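You operate a simulated robot arm through the tools that you are given. There is no shell and no other tool. Be economical: measure what you need, move in short steps, check, and stop when the job is done.

You are at the controls of a simulated robot arm. One attempt, no reset.

TASK
Make a stirred lime tea in the green cup, filled to its line.
Fine: juice of the lime in the press; cup on the small green tray; stir with the stirrer, back in its pot. Set down upright: what you pick out.

The check looks at the end state, three seconds after you hand in, the way a careful person would. Anything else that was tipped, shoved, dropped, spilled or broken makes it a failure.

THE ROBOT
A 7-joint arm with a two-finger parallel gripper, fixed in place. Base frame: the origin is at the foot of the arm, x ahead of it, y to its left, z up; the work surface is at about z = 0.66. Lengths are in m, angles in rad, forces in N, time in s.
With the tool pointing down near the work surface it reaches from about 0.12 to 0.66 m from the base axis. Its first joint turns from -1.152 to 1.152 rad. Payload 2.4 kg.
The tool frame sits at the grasp point between the pads (the TCP): z along the fingers, y along the line on which they close. The tips reach 0.03 m beyond it. Largest opening 0.094 m; finger width 0.028, thickness 0.01; the body of the gripper, 0.05 by 0.096 m, starts 0.055 m behind the TCP.
Orientation is that of the tool frame in the base frame, as a unit quaternion [w, x, y, z]. With the fingers straight down and closing along the base's y, the tool's x points along the base's -x, its y along +y and its z along -z.

THE INTERFACE
- The arm moves only by the tool jog_arm. Its argument "series" is a list of rows, each an object (a shift or turn left out is 0, a gripper value left out holds the last) with "translation": the shift along the tool's x, y, z in m, a list of three; "rotation": the turn, a rotation vector about the tool's x, y, z in rad, a list of three; "jaw": the finger opening in m, from 0 to 0.094. In form: [{"translation": [x, y, z], "rotation": [rx, ry, rz], "jaw": jaw}, ...]. A call has 1 to 20 rows; each row shifts and turns the commanded pose from where the row before left it, along the tool's axes as they then stand. Each row takes 0.2 s and may step no farther than 0.05 m and 0.15 rad from the row before; otherwise, or with a gripper value out of range, the whole call is refused. Where a pose cannot be reached the arm comes as near as it can. A force on the tool above 90 N (or 10 N above the force at the start of the call, whichever is more), or a blocked arm, ends the call early, and 0.2 s more pass. Each finger travels about 0.153 m/s and halts on what it meets, pressing with about 33 N; the grip force reading is that of the motor and also rises with nothing between the fingers. The clock runs only during rows and for 0.2 s after the last one: add rows that do not move to give the fingers time. It gives the time, the measured TCP pose, the force on the tool (base axes), the opening and the grip force at its end, in the units of the frame above (readings bear some noise), with the torque about the TCP (base axes, N m) and any sound that the robot's microphone picked up, and new pictures: "views" is both (left out), scene, wrist or none.
- Cameras (640 x 400 px; columns grow to the right, rows downward): "scene" is fixed at [0.0083, 0.4596, 1.4369]; the picture's right is [-0.94, -0.34, 0.00], its down [-0.21, 0.59, -0.78] and it looks along [0.27, -0.73, -0.63] (base axes); focal length 357 px, centre (320, 200). "wrist" rides on the gripper at [0.076, 0.014, -0.103] in the tool frame; the picture's right is [-0.18, 0.98, 0.00], its down [-0.75, -0.14, -0.64] and it looks along [-0.63, -0.12, 0.77] (tool axes); focal length 243 px, centre (320, 200). There is no depth. A picture from a camera that has moved, and an enlarged one, comes with that camera's place and axes in the base frame and with its lens.
- close_up(camera, box): a new picture of the part [left, top, right, bottom] of that camera's present view, enlarged. No time passes.
- close_job(): hands the job in; it is judged then, once.

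Work in short steps. Places have to be worked out from the pictures, the camera data and where the tool is seen: move nearer, look again, correct. Check each grasp and each placing, and mend what went wrong. You have 120 turns and 200 pictures in all, those below and enlarged ones among them. Open the gripper and draw the arm clear of the work before you hand the job in, unless the task says otherwise; then end with one line.

The tools are called after "Emit:" as a command line: name --argument value ..., lists and objects as JSON in quotes. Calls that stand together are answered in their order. jog_arm: Moves the arm, as the interface text tells. Its arguments: {"type":"object","properties":{"series":{"type":"array","items":{"type":"object","properties":{"translation":{"type":"array","items":{"type":"number"}},"rotation":{"type":"array","items":{"type":"number"}},"jaw":{"type":"number"}}}},"views":{"type":"string","enum":["both","scene","wrist","none"]}},"required":["series"]} The other tools are called the same way: close_up (camera, box) takes an enlarged picture of a part of a camera's view; close_job () hands the job in.

At the start:

```text
time_s: 0.0
eef_pos: [0.3519, -0.1313, 1.1173]
tool_rot: [-0.001, -0.001, 1.0, 0.0]
force: [-0.5, -1.2, -0.1]
torque: [0.0, 0.0, 0.04]
width: 0.0941
finger_force: 0.0
```

scene: 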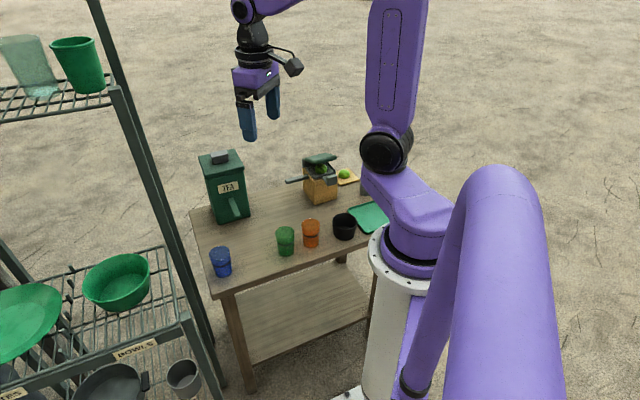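
wrist: 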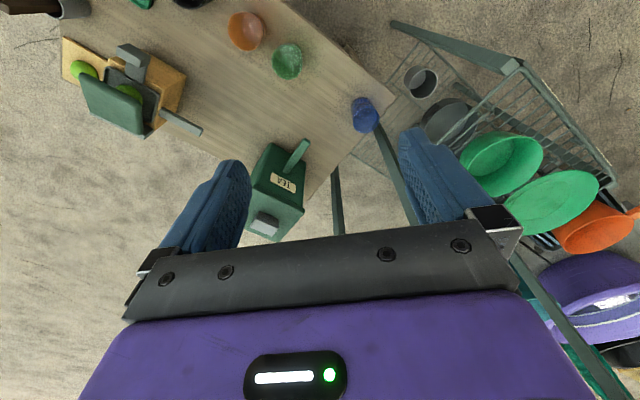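

I'll look closely at the table first to identify the cup, press, tea dispenser, stirrer pot and tray.

Emit:
close_up --camera "scene" --box '[180, 130, 400, 290]'

Emit:
close_up --camera "wrist" --box '[0, 0, 400, 250]'

Emit:
close_up --camera "scene" --box '[260, 130, 390, 230]'

```text
2.50 times, centred on (290, 210) of scene
camera zoom: at [0.0083, 0.4596, 1.4369], right [-0.94, -0.34, 0.0], down [-0.21, 0.59, -0.78], along [0.27, -0.73, -0.63], focal length 892 px, centre (395, 175)
```

zoom: 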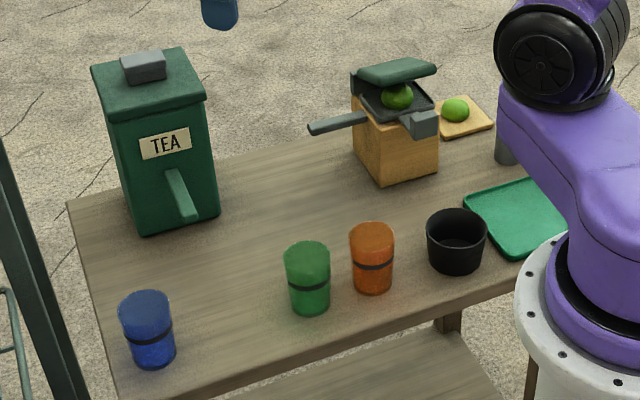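

```text
1.60 times, centred on (200, 125) of wrist
camera zoom: at [0.2767, -0.118, 1.2197], right [0.18, 0.98, 0.0], down [0.75, -0.14, 0.64], along [0.63, -0.12, -0.77], focal length 388 px, centre (512, 320)
```

zoom: 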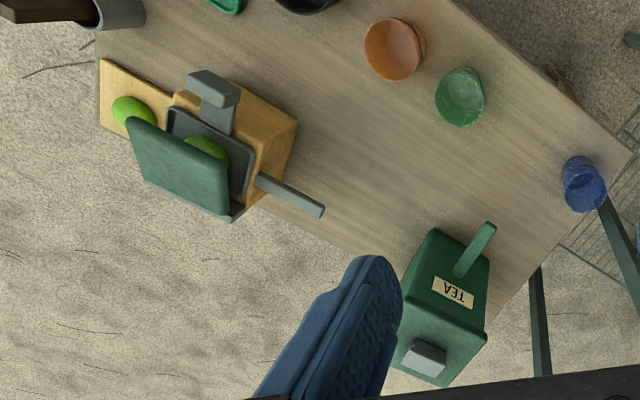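

```text
4.00 times, centred on (325, 180) of scene
camera zoom: at [0.0083, 0.4596, 1.4369], right [-0.94, -0.34, 0.0], down [-0.21, 0.59, -0.78], along [0.27, -0.73, -0.63], focal length 1427 px, centre (300, 280)
```

zoom: 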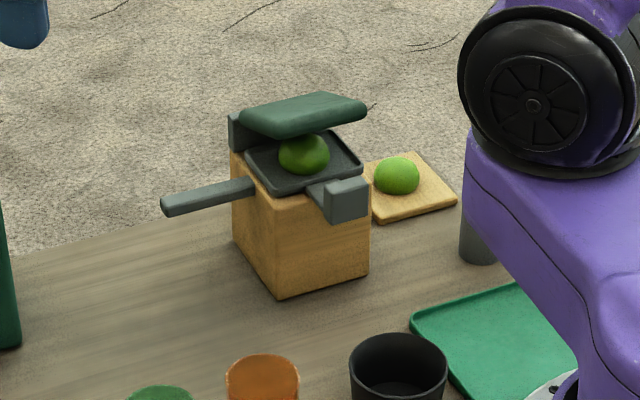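

The green cup is at about (0.35,-0.18), the press at about (0.34,-0.45), the tea box at about (0.6,-0.28), and the stirrer pot is probably hidden behind the arm. I'll move back and to the right for a wrist view of the press, tray and pot.

Emit:
jog_arm --series '[{"translation": [0.03, -0.035, 0.01]}, {"translation": [0.03, -0.035, 0.01]}, {"translation": [0.03, -0.035, 0.01]}, {"translation": [0.03, -0.035, 0.01]}, {"translation": [0.03, -0.035, 0.01]}, {}]'

```text
time_s: 1.4
eef_pos: [0.2008, -0.3069, 1.0667]
tool_rot: [0.0, 0.0, 1.0, 0.0]
force: [-0.3, 0.2, 0.4]
torque: [-0.03, -0.01, -0.01]
width: 0.0936
finger_force: 0.1
camera wrist: at [0.1261, -0.2935, 1.1694], right [0.18, 0.98, 0.0], down [0.75, -0.14, 0.64], along [0.63, -0.12, -0.77], focal length 243 px, centre (320, 200)
```

scene: 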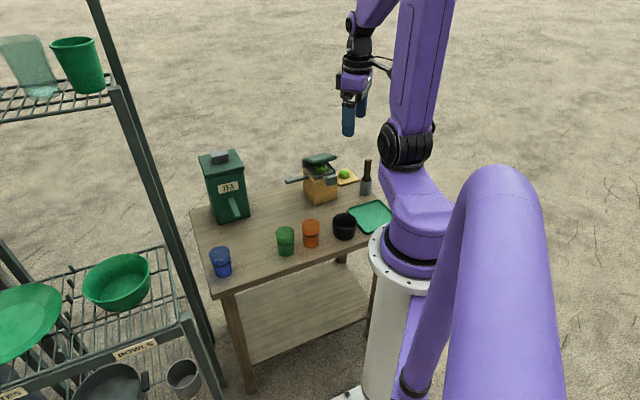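
wrist: 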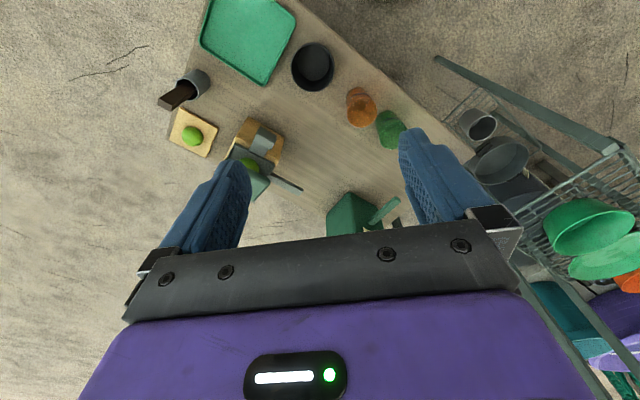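

Emit:
close_up --camera "scene" --box '[270, 140, 398, 220]'

Emit:
close_up --camera "wrist" --box '[150, 0, 310, 100]'

Emit:
close_up --camera "wrist" --box '[150, 60, 310, 160]'

Emit:
close_up --camera "scene" --box '[190, 140, 318, 220]'

```text
5.00 times, centred on (334, 180) of scene
camera zoom: at [0.0083, 0.4596, 1.4369], right [-0.94, -0.34, 0.0], down [-0.21, 0.59, -0.78], along [0.27, -0.73, -0.63], focal length 1784 px, centre (250, 300)
```

zoom: 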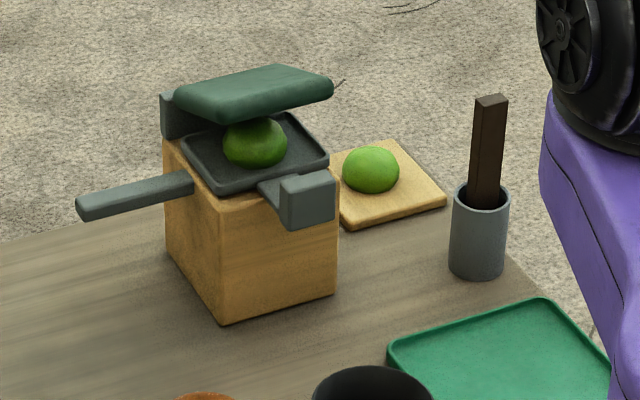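

```text
4.00 times, centred on (230, 50) of wrist
camera zoom: at [0.1261, -0.2935, 1.1694], right [0.18, 0.98, 0.0], down [0.75, -0.14, 0.64], along [0.63, -0.12, -0.77], focal length 970 px, centre (680, 800)
```

zoom: 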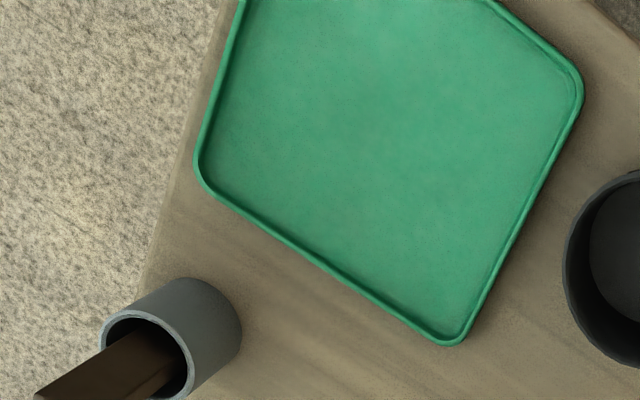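

```text
4.00 times, centred on (230, 110) of wrist
camera zoom: at [0.1261, -0.2935, 1.1694], right [0.18, 0.98, 0.0], down [0.75, -0.14, 0.64], along [0.63, -0.12, -0.77], focal length 970 px, centre (680, 560)
```

zoom: 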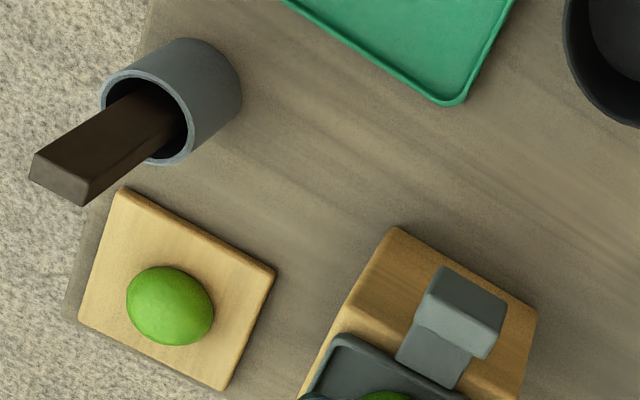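

```text
5.00 times, centred on (254, 180) of scene
camera zoom: at [0.0083, 0.4596, 1.4369], right [-0.94, -0.34, 0.0], down [-0.21, 0.59, -0.78], along [0.27, -0.73, -0.63], focal length 1784 px, centre (650, 300)
```

zoom: 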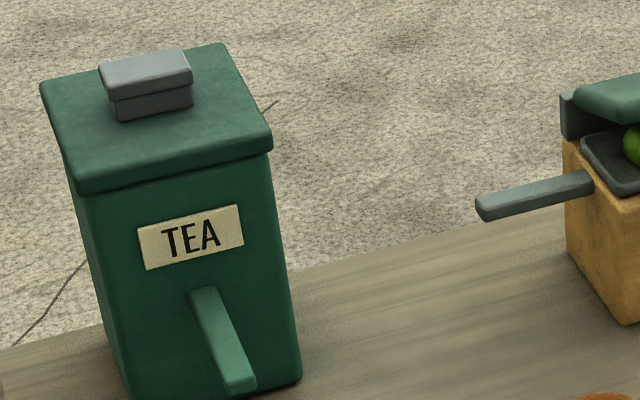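

The tea box looks like it has a push knob on top and a sloped spout. The press has a plate, a bar on its left and a grey block at the front. I'll yaw to the table's direction, tilt and go closer for an angled view of the press.

Emit:
jog_arm --series '[{"translation": [-0.02, -0.018, 0.036], "rotation": [0, 0, 0]}, {"translation": [-0.02, -0.018, 0.036]}, {"translation": [-0.02, -0.018, 0.036]}, {"rotation": [0, 0, 0.137]}, {"rotation": [0, 0, 0.137]}, {"rotation": [0, 0, 0.137]}, {"rotation": [0, 0, 0.137]}, {"rotation": [0, 0, 0.137]}, {"rotation": [0, 0, 0.137]}, {"rotation": [0, -0.15, 0]}, {"rotation": [0, -0.15, 0]}, {"rotation": [0, -0.15, 0]}, {"rotation": [0, -0.15, 0]}, {}]'

```text
time_s: 4.4
eef_pos: [0.27, -0.3664, 0.9594]
tool_rot: [0.27, 0.382, 0.876, -0.117]
force: [0.1, 0.4, -1.0]
torque: [0.01, -0.01, -0.02]
width: 0.0942
finger_force: 0.1
out of reach, approached as far as the arm can: row 12, 13
camera wrist: at [0.1986, -0.2692, 1.001], right [0.82, 0.56, 0.1], down [0.07, -0.29, 0.96], along [0.56, -0.78, -0.28], focal length 243 px, centre (320, 200)
```

scene: 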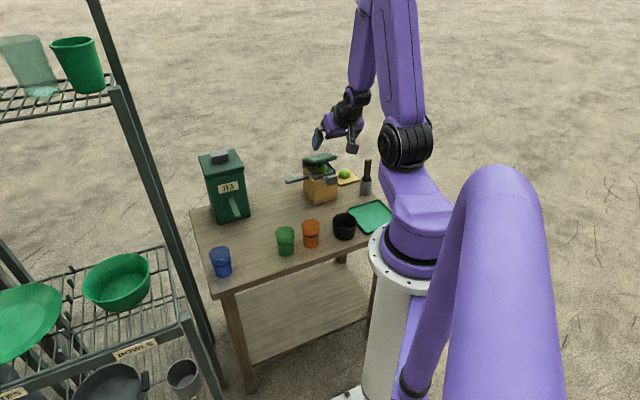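
wrist: 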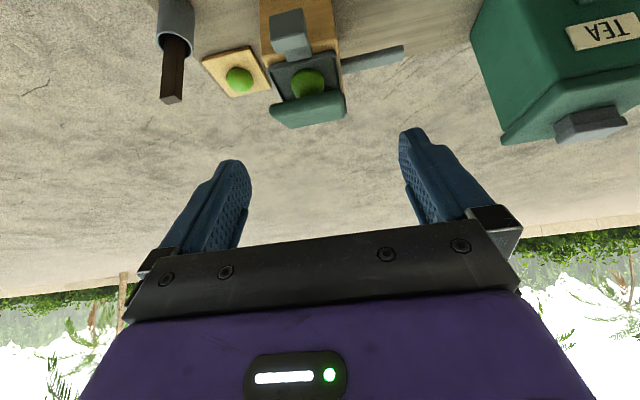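

Good frontal (upside-down) view; zooming on the press and the tea box.

Emit:
close_up --camera "wrist" --box '[240, 0, 432, 120]'

Emit:
close_up --camera "wrist" --box '[432, 0, 640, 130]'

```text
3.33 times, centred on (336, 60) of wrist
camera zoom: at [0.1986, -0.2692, 1.001], right [0.82, 0.56, 0.1], down [0.07, -0.29, 0.96], along [0.56, -0.78, -0.28], focal length 809 px, centre (267, 667)
```

zoom: 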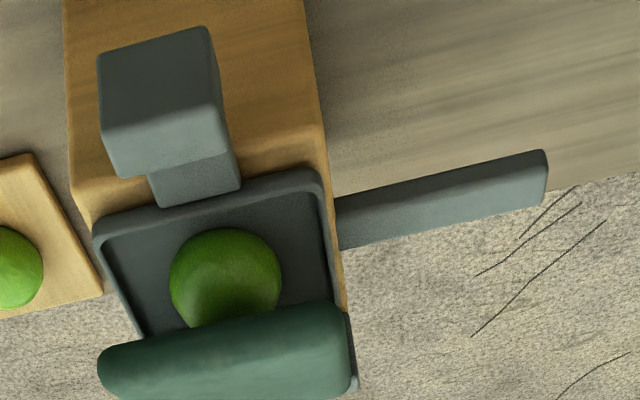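

```text
3.08 times, centred on (536, 65) of wrist
camera zoom: at [0.1986, -0.2692, 1.001], right [0.82, 0.56, 0.1], down [0.07, -0.29, 0.96], along [0.56, -0.78, -0.28], focal length 746 px, centre (-345, 615)
```

zoom: 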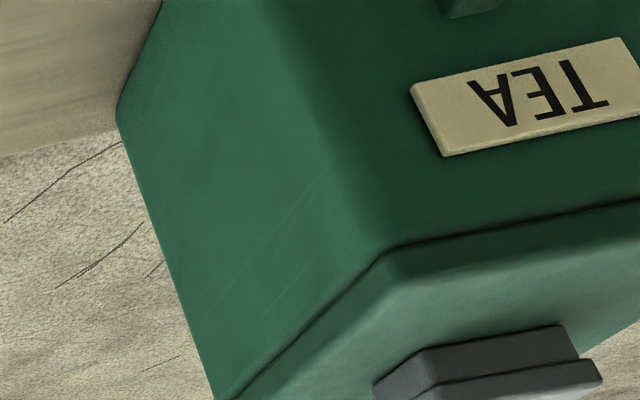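

Triangulating: the tea bar tip is at about (0.505,-0.19,0.742) and the press bar tip at about (0.443,-0.396,0.748). Both look like spouts at cup-clearing height, with grey knobs as actuators. I'll get a nearer view of the press to see how it works.

Emit:
jog_arm --series '[{"rotation": [0, 0.15, 0]}, {"rotation": [0, 0.15, 0]}, {"rotation": [0, 0.15, 0]}, {"translation": [-0.03, 0, 0.02]}, {"translation": [-0.03, 0, 0.02]}, {}]' --views "wrist"

```text
time_s: 5.8
eef_pos: [0.3135, -0.4134, 0.929]
tool_rot: [0.069, 0.398, 0.914, -0.03]
force: [0.0, 0.1, 0.1]
torque: [0.02, 0.0, 0.0]
width: 0.0939
finger_force: 0.1
camera wrist: at [0.2636, -0.3389, 1.0193], right [0.84, 0.54, 0.03], down [0.34, -0.57, 0.75], along [0.42, -0.62, -0.66], focal length 243 px, centre (320, 200)
```

wrist: 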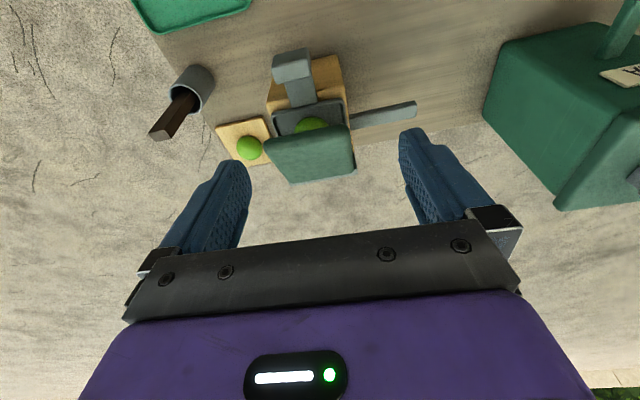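

Emit:
close_up --camera "wrist" --box '[230, 35, 430, 195]'

```text
2.50 times, centred on (330, 115) of wrist
camera zoom: at [0.2636, -0.3389, 1.0193], right [0.84, 0.54, 0.03], down [0.34, -0.57, 0.75], along [0.42, -0.62, -0.66], focal length 606 px, centre (295, 412)
```

zoom: 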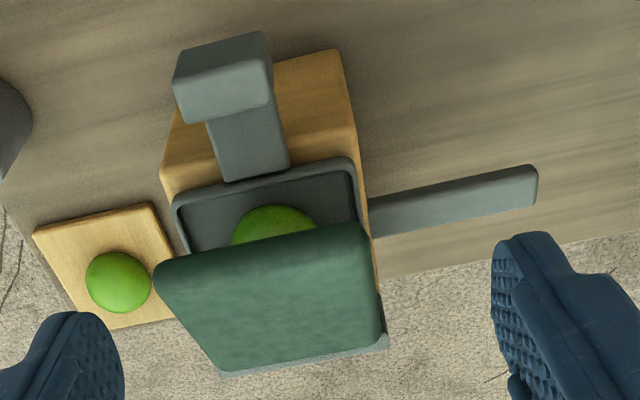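

The lid hangs over the tray from a rear hinge at about z 0.82, with a lever knob at the front. Next I'll go above the green cup with the fingers closing along the table's depth, clear of the orange cup, and check the cup.

Emit:
jog_arm --series '[{"rotation": [0, 0.15, 0]}, {"translation": [0.029, 0.037, 0]}, {"translation": [0.029, 0.037, 0]}, {"translation": [0.029, 0.037, 0]}, {"translation": [0.029, 0.037, 0]}, {"translation": [0.029, 0.037, 0]}, {"rotation": [0, 0, 0.1395]}, {"rotation": [0, 0, 0.1395]}, {"rotation": [0, 0, 0.1395]}, {"rotation": [0, 0, 0.1395]}, {"rotation": [0, 0, 0.1395]}, {"rotation": [0, 0, 0.1395]}, {"rotation": [0, 0, 0.1395]}, {"rotation": [0, 0, 0.1395]}, {"rotation": [0, 0, 0.1395]}, {"rotation": [0, 0, 0.1395]}, {"rotation": [0, 0, 0.1395]}, {}]'

```text
time_s: 9.6
eef_pos: [0.3517, -0.1815, 0.9277]
tool_rot: [-0.001, 0.925, 0.381, -0.001]
force: [1.0, 0.0, 0.5]
torque: [0.0, -0.03, -0.01]
width: 0.0941
finger_force: 0.2
camera wrist: at [0.4164, -0.1396, 1.0314], right [0.56, -0.83, 0.0], down [-0.63, -0.43, 0.64], along [-0.53, -0.36, -0.77], focal length 243 px, centre (320, 200)
```

scene: 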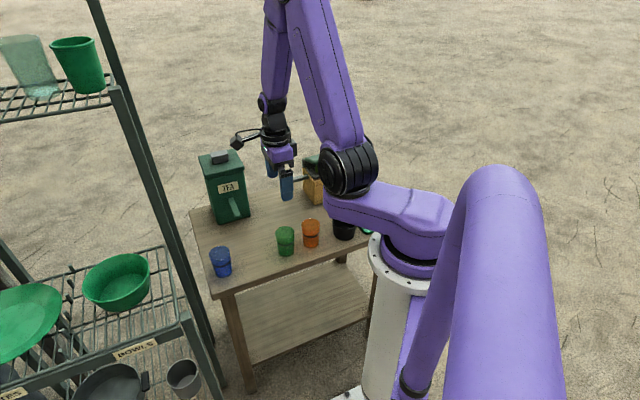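
wrist: 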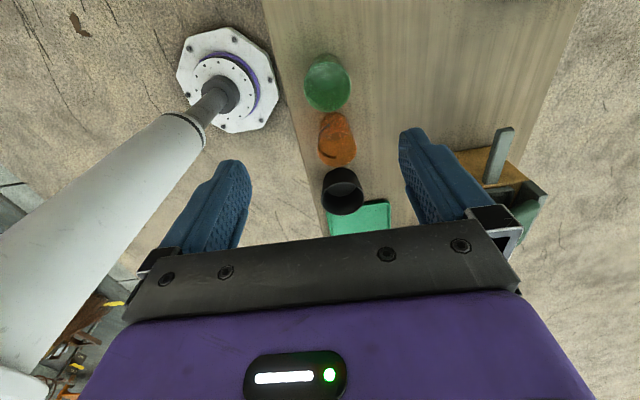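

Emit:
close_up --camera "wrist" --box '[260, 30, 420, 130]'

Emit:
close_up --camera "scene" --box '[200, 210, 328, 290]'

```text
4.00 times, centred on (340, 80) of wrist
camera zoom: at [0.4164, -0.1396, 1.0314], right [0.56, -0.83, 0.0], down [-0.63, -0.43, 0.64], along [-0.53, -0.36, -0.77], focal length 970 px, centre (240, 680)
```

zoom: 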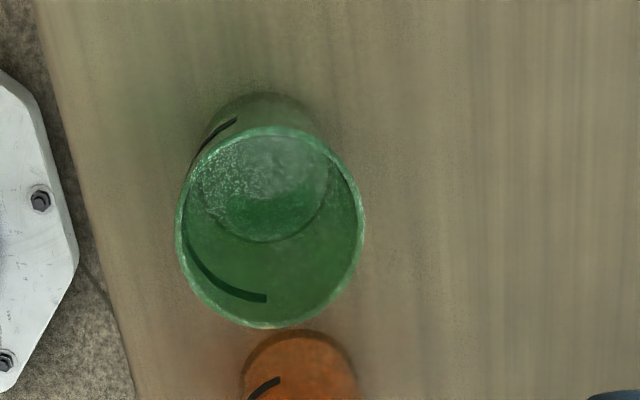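

```text
5.00 times, centred on (264, 250) of scene
camera zoom: at [0.0083, 0.4596, 1.4369], right [-0.94, -0.34, 0.0], down [-0.21, 0.59, -0.78], along [0.27, -0.73, -0.63], focal length 1784 px, centre (600, -50)
```

zoom: 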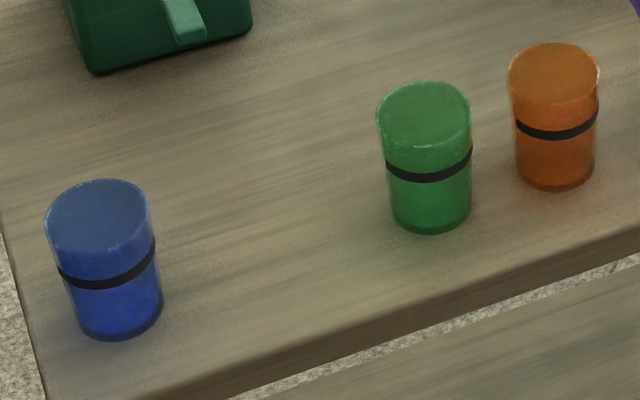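

The green cup is empty and upright, with its rim centre at about (0.356,-0.191,0.73) and a diameter of about 0.052. I'll centre over it, descend partway and check.

Emit:
jog_arm --series '[{"translation": [-0.003, 0.0096, 0.03]}, {"translation": [0, 0, 0.04]}, {"translation": [0, 0, 0.04]}, {}]'

```text
time_s: 10.6
eef_pos: [0.3561, -0.191, 0.8192]
tool_rot: [-0.001, 0.924, 0.382, 0.0]
force: [-0.9, 0.3, 0.1]
torque: [-0.02, 0.0, 0.0]
width: 0.0938
finger_force: 0.3
camera wrist: at [0.4209, -0.148, 0.9213], right [0.56, -0.83, 0.0], down [-0.63, -0.43, 0.64], along [-0.53, -0.36, -0.77], focal length 243 px, centre (320, 200)
```

scene: 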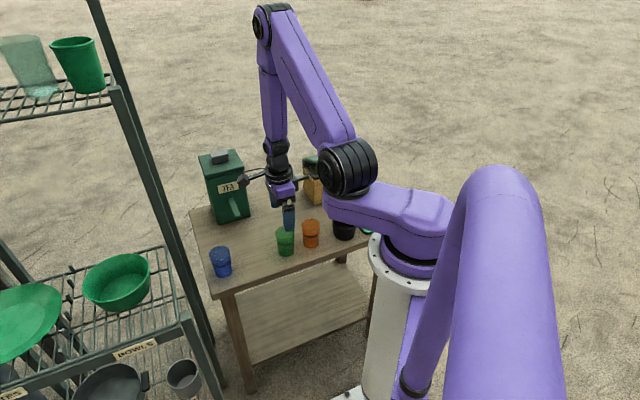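
wrist: 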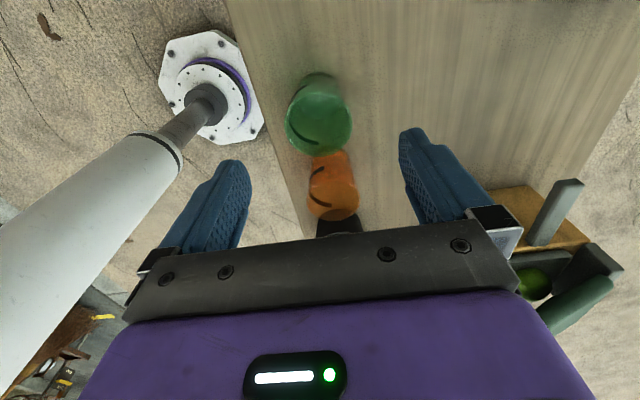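

Rim centre lines up with the prediction (~(320,122)). Descend and grasp.

Emit:
jog_arm --series '[{"translation": [0, 0, 0.04]}, {"translation": [0, 0, 0.04]}, {"translation": [0, 0, 0.015]}, {}, {"jaw": 0.07}, {"jaw": 0.05}, {"jaw": 0.04}, {}, {}]'

```text
time_s: 12.6
eef_pos: [0.3559, -0.1907, 0.7248]
tool_rot: [0.0, 0.924, 0.383, 0.0]
force: [-0.1, 0.3, 0.0]
torque: [0.01, -0.01, -0.03]
width: 0.0526
finger_force: 33.2
camera wrist: at [0.4206, -0.1487, 0.8266], right [0.56, -0.83, 0.0], down [-0.63, -0.43, 0.64], along [-0.53, -0.36, -0.77], focal length 243 px, centre (320, 200)
```

scene: 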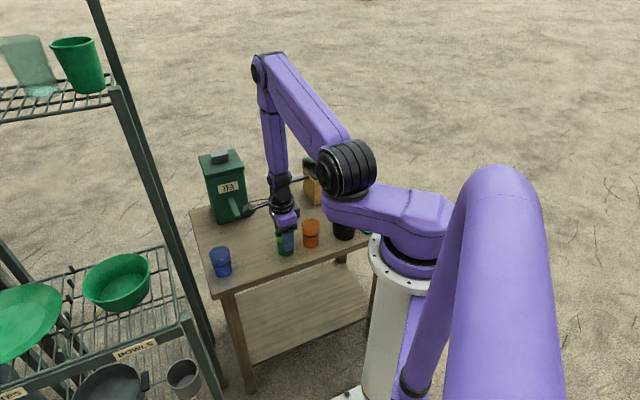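
wrist: 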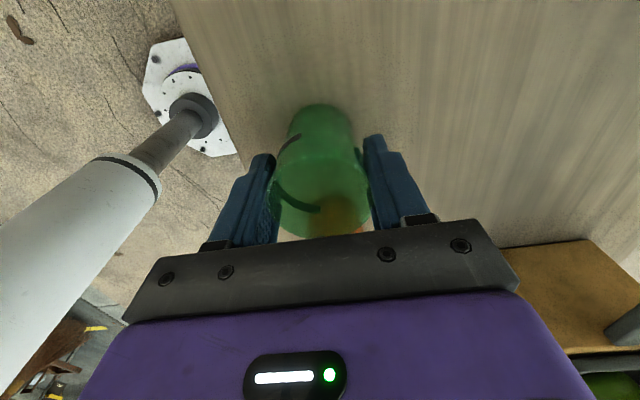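

Cup held (opening 0.0526). I'll lift it, turn 30° so the camera clears the tea box, and carry it to just outside the press spout.

Emit:
jog_arm --series '[{"translation": [0, 0, -0.03]}, {"translation": [0, 0, -0.03]}, {"rotation": [0, 0, -0.131]}, {"rotation": [0, 0, -0.131]}, {"rotation": [0, 0, -0.131]}, {"rotation": [0, 0, -0.131]}, {"translation": [-0.0277, 0.0316, 0]}, {"translation": [-0.0277, 0.0316, 0]}, {"translation": [-0.0277, 0.0316, 0]}, {"translation": [-0.0277, 0.0316, 0]}, {"translation": [-0.0277, 0.0316, 0]}, {}]'

```text
time_s: 15.2
eef_pos: [0.4728, -0.3667, 0.7831]
tool_rot: [-0.001, 0.792, 0.61, 0.0]
force: [-0.3, -0.1, -0.7]
torque: [-0.02, -0.02, -0.02]
width: 0.0527
finger_force: 33.6
camera wrist: at [0.507, -0.2978, 0.8856], right [0.9, -0.43, 0.0], down [-0.33, -0.69, 0.64], along [-0.28, -0.58, -0.77], focal length 243 px, centre (320, 200)
```

scene: 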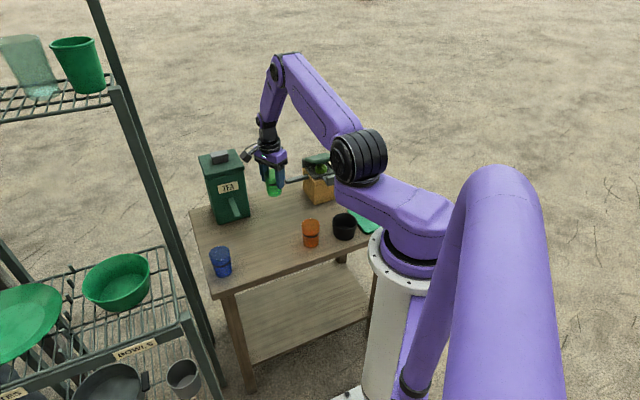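
wrist: 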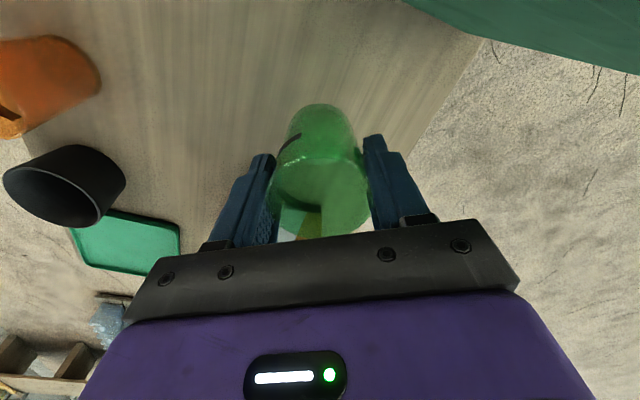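

Emit:
close_up --camera "scene" --box '[235, 130, 347, 210]'

Emit:
close_up --camera "wrist" --box '[240, 90, 400, 250]'

```text
5.00 times, centred on (291, 170) of scene
camera zoom: at [0.0083, 0.4596, 1.4369], right [-0.94, -0.34, 0.0], down [-0.21, 0.59, -0.78], along [0.27, -0.73, -0.63], focal length 1784 px, centre (465, 350)
```

zoom: 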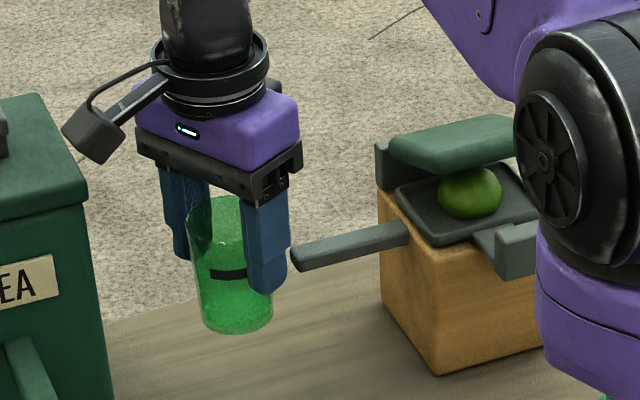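

```text
2.50 times, centred on (320, 170) of wrist
camera zoom: at [0.507, -0.2978, 0.8856], right [0.9, -0.43, 0.0], down [-0.33, -0.69, 0.64], along [-0.28, -0.58, -0.77], focal length 606 px, centre (320, 275)
```

zoom: 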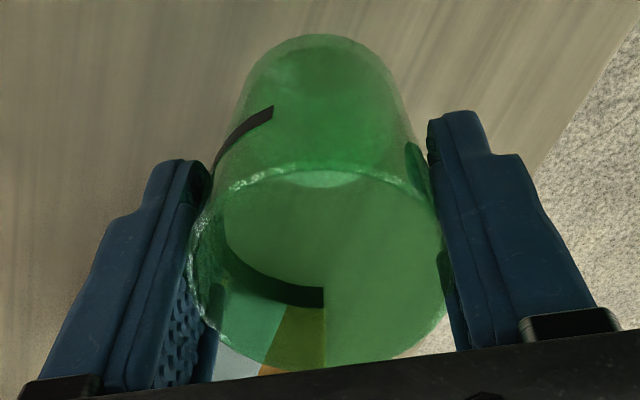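

The spout is about 0.739–0.754 high, and the cup rim should pass just under it. I'll lower to just above the table first and look.

Emit:
jog_arm --series '[{"translation": [0, 0, 0.03]}, {"translation": [0, 0, 0.027]}, {}]' --views "scene"

Emit:
close_up --camera "scene" --box '[235, 130, 347, 210]'

```text
time_s: 15.8
eef_pos: [0.4701, -0.3823, 0.7471]
tool_rot: [0.009, 0.798, 0.603, 0.002]
force: [-4.9, -5.0, 3.3]
torque: [0.75, -0.78, 0.23]
width: 0.0525
finger_force: 33.1
stopped in row 2: the force on the tool passed its limit at 116 N (the readings are from after the stop); the commanded pose is now the measured one
```

scene: 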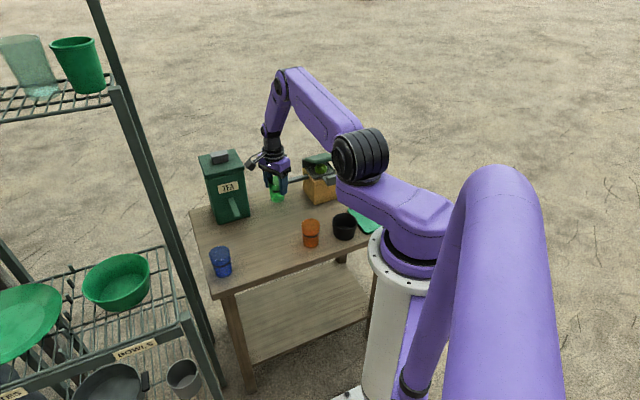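

```text
5.00 times, centred on (291, 170) of scene
camera zoom: at [0.0081, 0.4595, 1.4369], right [-0.94, -0.34, 0.0], down [-0.21, 0.59, -0.78], along [0.27, -0.73, -0.63], focal length 1784 px, centre (465, 350)
```

zoom: 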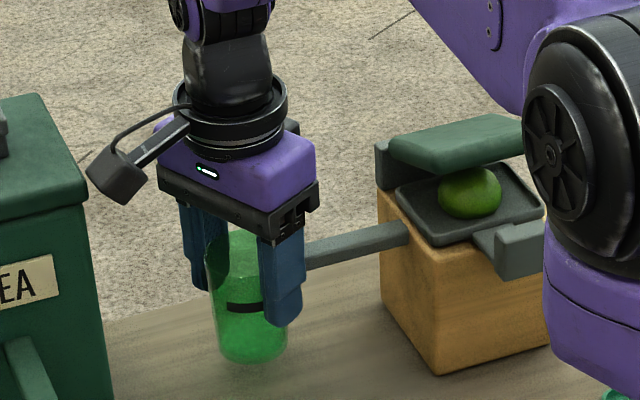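

The hand struck something, and the sideways push along the press-to-tea line suggests the camera touched the tea box edge. The tea box looks unmoved. I'll raise straight up first and check.

Emit:
jog_arm --series '[{"translation": [0, 0, -0.03]}, {"translation": [0, 0, -0.03]}, {}]'

Emit:
close_up --camera "scene" --box '[180, 130, 340, 230]'

```text
time_s: 16.6
eef_pos: [0.4691, -0.3793, 0.8066]
tool_rot: [0.008, 0.797, 0.604, 0.002]
force: [-0.2, 0.3, -0.5]
torque: [0.01, 0.0, -0.01]
width: 0.0524
finger_force: 33.0
camera wrist: at [0.5036, -0.3087, 0.9095], right [0.9, -0.44, 0.02], down [-0.35, -0.68, 0.65], along [-0.27, -0.58, -0.76], focal length 243 px, centre (320, 200)
```

scene: 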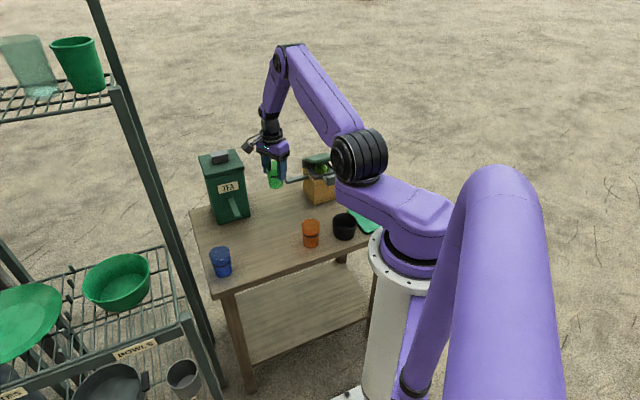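
wrist: 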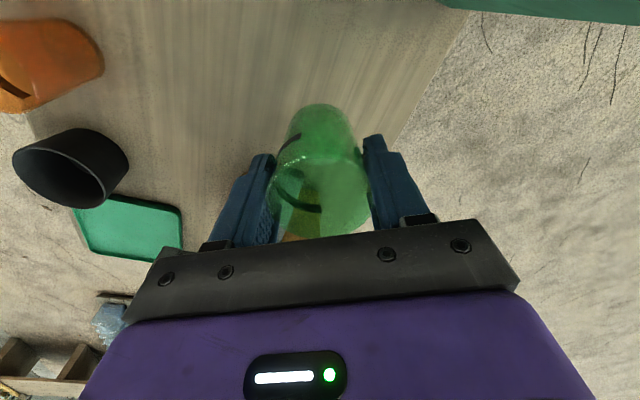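

```text
4.00 times, centred on (260, 180) of scene
camera zoom: at [0.0083, 0.4596, 1.4369], right [-0.94, -0.34, 0.0], down [-0.21, 0.59, -0.78], along [0.27, -0.73, -0.63], focal length 1427 px, centre (560, 280)
```

zoom: 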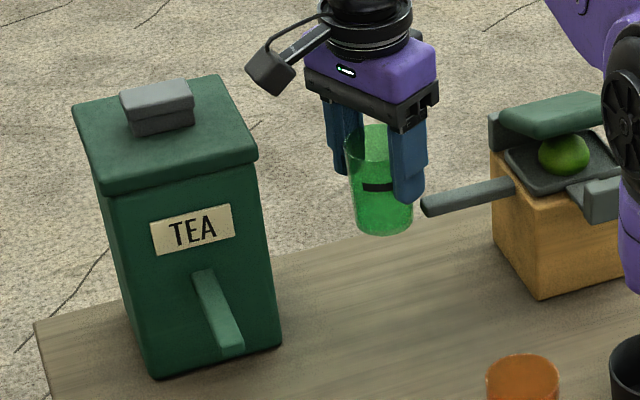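

Tea box is unmoved. I'll square the tool to yaw -90° (camera toward +y), go to (0.447,-0.335), and lower in front of the tea box's plane.

Emit:
jog_arm --series '[{"rotation": [0.0168, 0.0077, -0.138]}, {"rotation": [0, 0, -0.138]}, {"translation": [0.044, -0.022, 0]}, {"translation": [0, 0, 0.03]}, {"translation": [0, 0, 0.03]}, {"translation": [0, 0, 0.017]}, {}]'

Emit:
close_up --camera "scene" --box '[235, 130, 347, 210]'

```text
time_s: 18.2
eef_pos: [0.4488, -0.3348, 0.7303]
tool_rot: [0.001, 0.706, 0.708, -0.002]
force: [-0.1, 0.8, -0.5]
torque: [0.0, 0.02, 0.01]
width: 0.0524
finger_force: 33.1
camera wrist: at [0.4634, -0.26, 0.8321], right [0.98, -0.18, 0.0], down [-0.14, -0.75, 0.64], along [-0.12, -0.63, -0.77], focal length 243 px, centre (320, 200)
```

scene: 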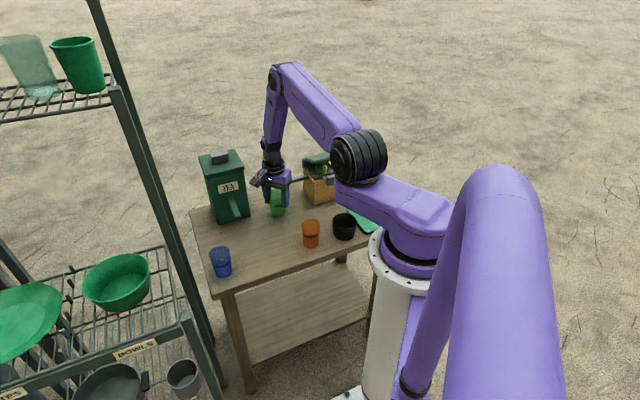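
wrist: 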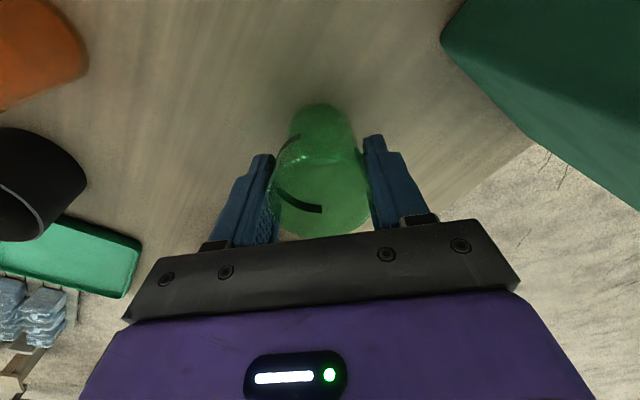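

```text
5.00 times, centred on (291, 170) of scene
camera zoom: at [0.0083, 0.4596, 1.4369], right [-0.94, -0.34, 0.0], down [-0.21, 0.59, -0.78], along [0.27, -0.73, -0.63], focal length 1784 px, centre (465, 350)
```

zoom: 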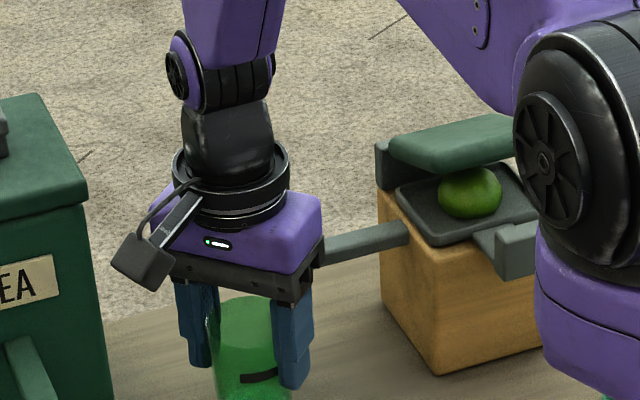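

Clear so far. I'll lower 4 mm and slide toward -y so the cup goes under the spout tip.

Emit:
jog_arm --series '[{"translation": [0, 0, 0.004]}, {"translation": [-0.016, -0.0005, 0]}, {"translation": [-0.016, -0.0005, 0]}, {"translation": [-0.016, -0.0005, 0]}, {}]'

Emit:
close_up --camera "scene" --box '[235, 130, 347, 210]'

Emit:
close_up --camera "wrist" --box '[240, 90, 400, 250]'

```text
time_s: 19.4
eef_pos: [0.4477, -0.3837, 0.7252]
tool_rot: [0.0, 0.707, 0.708, 0.0]
force: [-1.1, -0.4, -0.4]
torque: [-0.02, -0.01, -0.02]
width: 0.0519
finger_force: 32.9
camera wrist: at [0.4622, -0.3088, 0.828], right [0.98, -0.18, 0.0], down [-0.14, -0.75, 0.64], along [-0.12, -0.63, -0.77], focal length 243 px, centre (320, 200)
```

scene: 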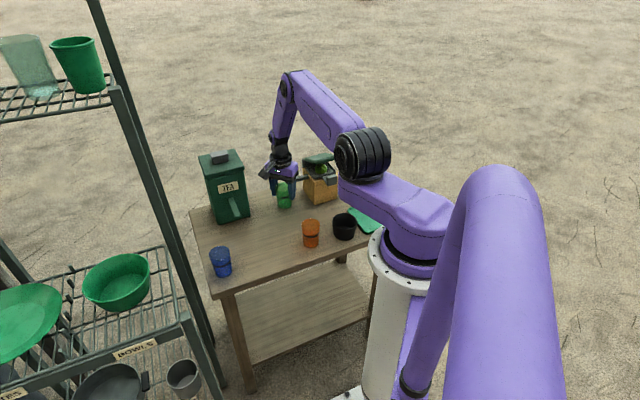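
wrist: 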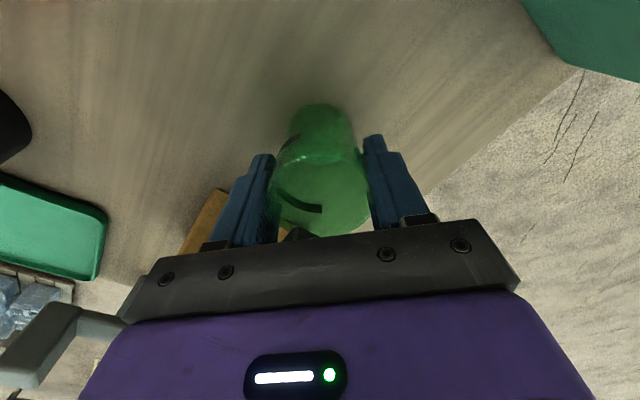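

```text
5.00 times, centred on (291, 170) of scene
camera zoom: at [0.0083, 0.4596, 1.4369], right [-0.94, -0.34, 0.0], down [-0.21, 0.59, -0.78], along [0.27, -0.73, -0.63], focal length 1784 px, centre (465, 350)
```

zoom: 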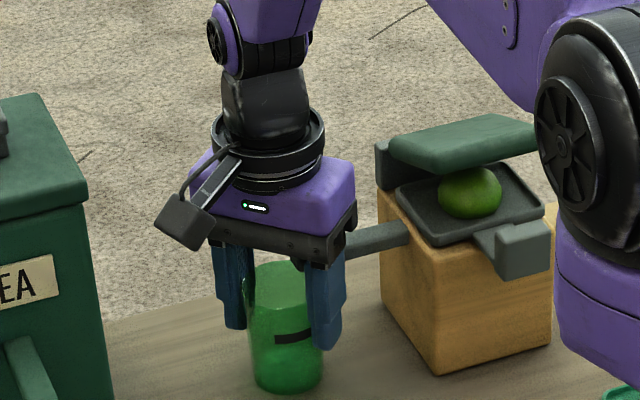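

```text
2.50 times, centred on (320, 170) of wrist
camera zoom: at [0.4622, -0.3088, 0.828], right [0.98, -0.18, 0.0], down [-0.14, -0.75, 0.64], along [-0.12, -0.63, -0.77], focal length 606 px, centre (320, 275)
```

zoom: 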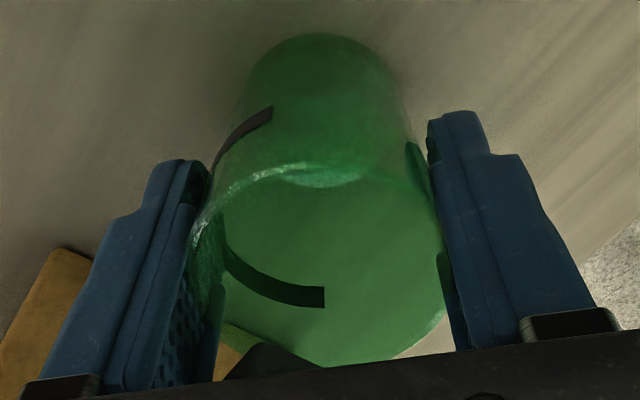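

The spout tip shows about 1 cm inside the rim. I'll nudge 4 mm further in, release and rise straight up.

Emit:
jog_arm --series '[{"translation": [-0.004, -0.004, 0.0005]}, {}, {"jaw": 0.07}, {"jaw": 0.085}, {}, {"translation": [0, 0, -0.03]}, {"translation": [0, 0, -0.03]}, {"translation": [0, 0, -0.03]}, {"translation": [0, 0, -0.03]}, {}]'

Emit:
close_up --camera "scene" --box '[235, 130, 347, 210]'

Emit:
close_up --camera "wrist" --box '[200, 50, 440, 200]'

```text
time_s: 21.6
eef_pos: [0.4427, -0.387, 0.8469]
tool_rot: [0.0, 0.706, 0.708, 0.0]
force: [-0.4, 0.7, -0.3]
torque: [-0.05, -0.04, 0.02]
width: 0.0849
finger_force: 0.1
camera wrist: at [0.458, -0.3122, 0.9487], right [0.98, -0.18, 0.0], down [-0.14, -0.75, 0.64], along [-0.12, -0.63, -0.77], focal length 243 px, centre (320, 200)
```

scene: 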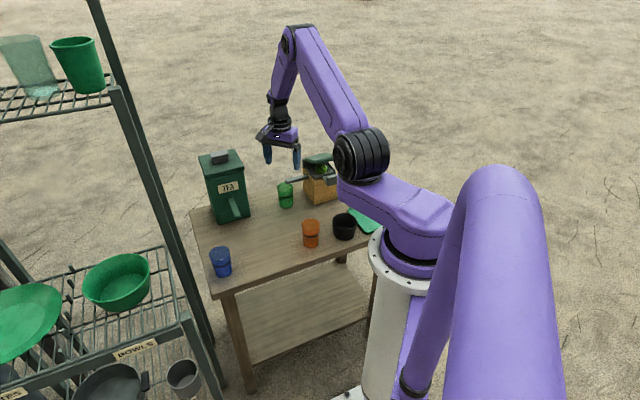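
wrist: 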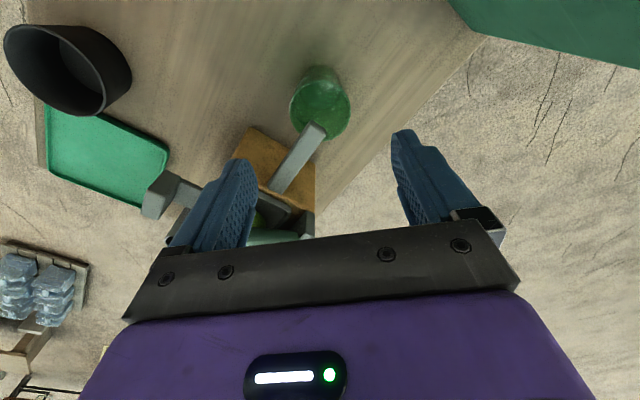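

```text
5.00 times, centred on (291, 170) of scene
camera zoom: at [0.0083, 0.4596, 1.4369], right [-0.94, -0.34, 0.0], down [-0.21, 0.59, -0.78], along [0.27, -0.73, -0.63], focal length 1784 px, centre (465, 350)
```

zoom: 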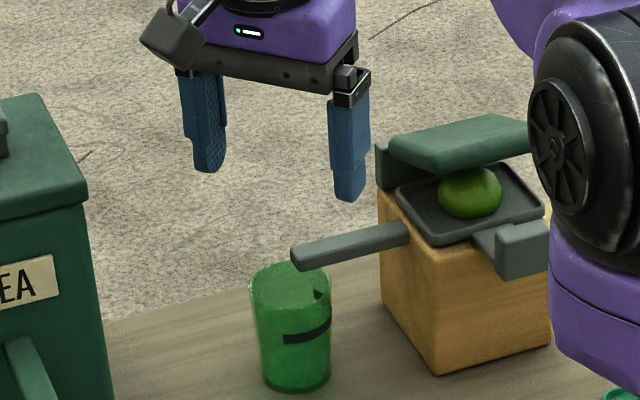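

```text
2.67 times, centred on (320, 125) of wrist
camera zoom: at [0.458, -0.3122, 0.9487], right [0.98, -0.18, 0.0], down [-0.14, -0.75, 0.64], along [-0.12, -0.63, -0.77], focal length 647 px, centre (320, 400)
```

zoom: 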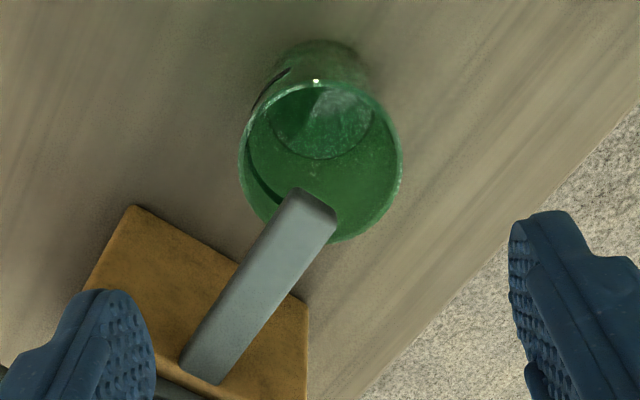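

The cup stands upright with the spout over it. Next I'll rise, turn to yaw -45°, close the fingers and hover above the press knob for a closer look.

Emit:
jog_arm --series '[{"translation": [0, 0, -0.04]}, {"translation": [0, 0, -0.04]}, {"translation": [-0.008, -0.038, 0], "jaw": 0}, {"translation": [-0.008, -0.038, 0]}, {"translation": [-0.008, -0.038, 0]}, {"translation": [-0.008, -0.038, 0]}, {"rotation": [0, 0, -0.131]}, {"rotation": [0, 0, -0.131]}, {"rotation": [0, 0, -0.131]}, {"rotation": [0, 0, -0.131]}, {"rotation": [0, 0, -0.131]}, {"rotation": [0, 0, -0.131]}, {}]'

Emit:
close_up --camera "wrist" --box '[220, 40, 420, 165]'

Emit:
close_up --camera "scene" --box '[262, 140, 390, 220]'

```text
time_s: 24.4
eef_pos: [0.2915, -0.419, 0.9258]
tool_rot: [-0.001, 0.38, 0.925, -0.001]
force: [-0.1, 0.3, 0.2]
torque: [-0.02, 0.0, 0.0]
width: 0.0002
finger_force: 33.2
camera wrist: at [0.2487, -0.3561, 1.0278], right [0.82, 0.57, 0.0], down [0.44, -0.63, 0.64], along [0.36, -0.53, -0.77], focal length 243 px, centre (320, 200)
```

scene: 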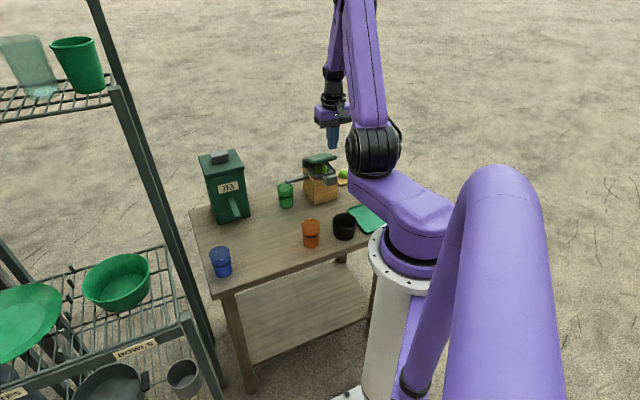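
wrist: 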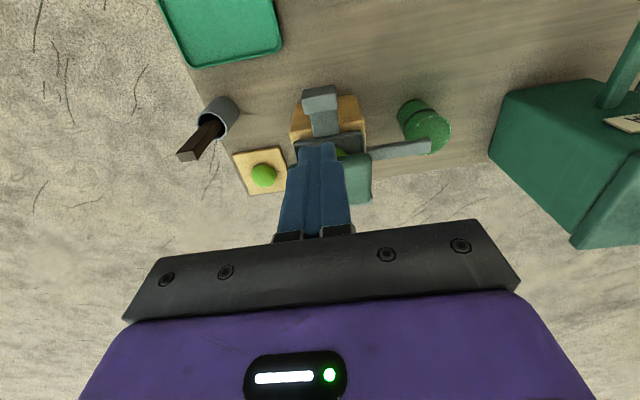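

```text
3.20 times, centred on (320, 102) of wrist
camera zoom: at [0.2487, -0.3561, 1.0278], right [0.82, 0.57, 0.0], down [0.44, -0.63, 0.64], along [0.36, -0.53, -0.77], focal length 776 px, centre (320, 512)
```

zoom: 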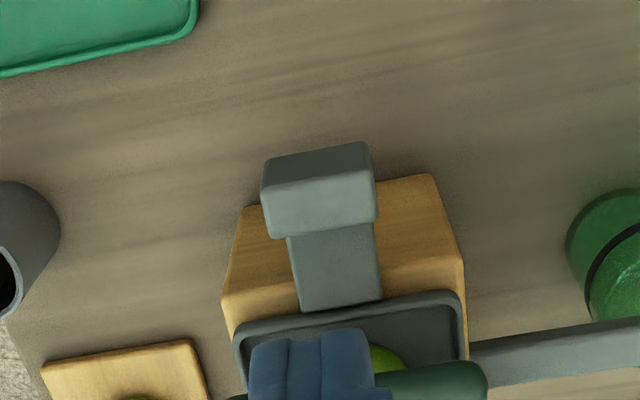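

```text
5.00 times, centred on (326, 180) of scene
camera zoom: at [0.0083, 0.4596, 1.4369], right [-0.94, -0.34, 0.0], down [-0.21, 0.59, -0.78], along [0.27, -0.73, -0.63], focal length 1784 px, centre (290, 300)
```

zoom: 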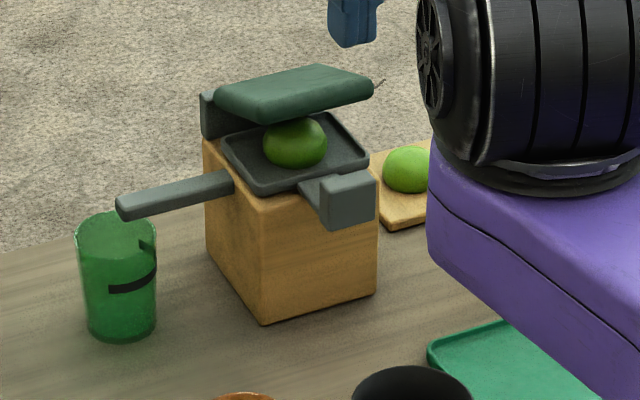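

The knob top is at about (0.295,-0.426,0.777). I'll come down to just above it.

Emit:
jog_arm --series '[{"translation": [-0.0074, -0.0025, 0.04]}, {"translation": [0, 0, 0.04]}, {"translation": [0, 0, 0.028]}, {}]'

Emit:
close_up --camera "wrist" --box '[220, 40, 420, 165]'

Emit:
close_up --camera "scene" --box '[262, 140, 390, 220]'

```text
time_s: 25.2
eef_pos: [0.2958, -0.4253, 0.8256]
tool_rot: [0.0, 0.381, 0.924, 0.0]
force: [-7.1, 9.9, 26.0]
torque: [0.39, 0.13, 0.06]
width: 0.0
finger_force: 33.0
stopped in row 4: the force on the tool passed its limit at 107 N (the readings are from after the stop); the commanded pose is now the measured one
camera wrist: at [0.2531, -0.363, 0.9273], right [0.82, 0.57, 0.0], down [0.44, -0.63, 0.64], along [0.36, -0.53, -0.77], focal length 243 px, centre (320, 200)
```

scene: 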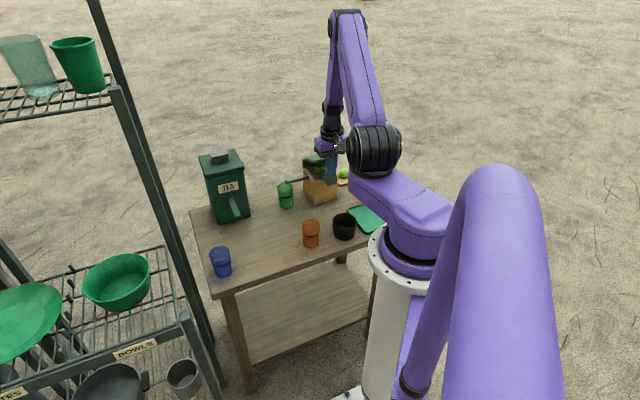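
wrist: 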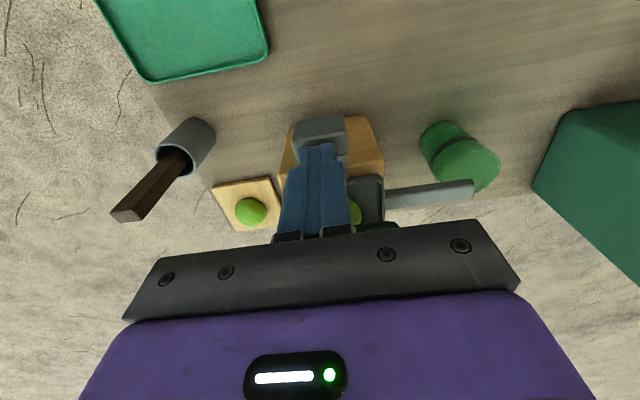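

```text
3.20 times, centred on (320, 102) of wrist
camera zoom: at [0.2531, -0.363, 0.9273], right [0.82, 0.57, 0.0], down [0.44, -0.63, 0.64], along [0.36, -0.53, -0.77], focal length 776 px, centre (320, 512)
```

zoom: 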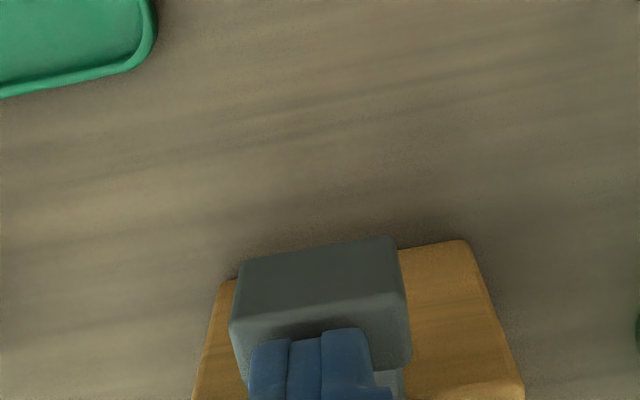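

```text
5.00 times, centred on (326, 180) of scene
camera zoom: at [0.0079, 0.4602, 1.4367], right [-0.94, -0.34, 0.0], down [-0.21, 0.59, -0.78], along [0.27, -0.73, -0.63], focal length 1784 px, centre (290, 300)
```

zoom: 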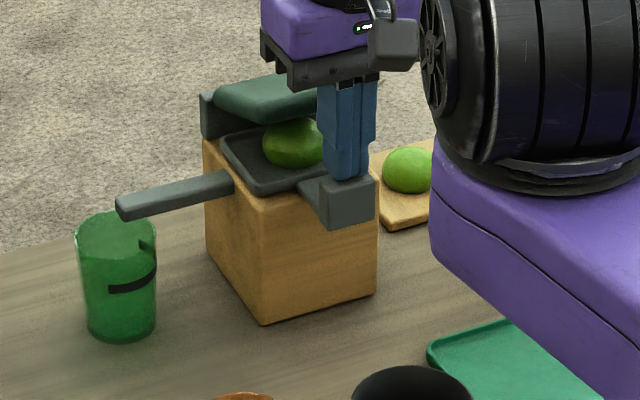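

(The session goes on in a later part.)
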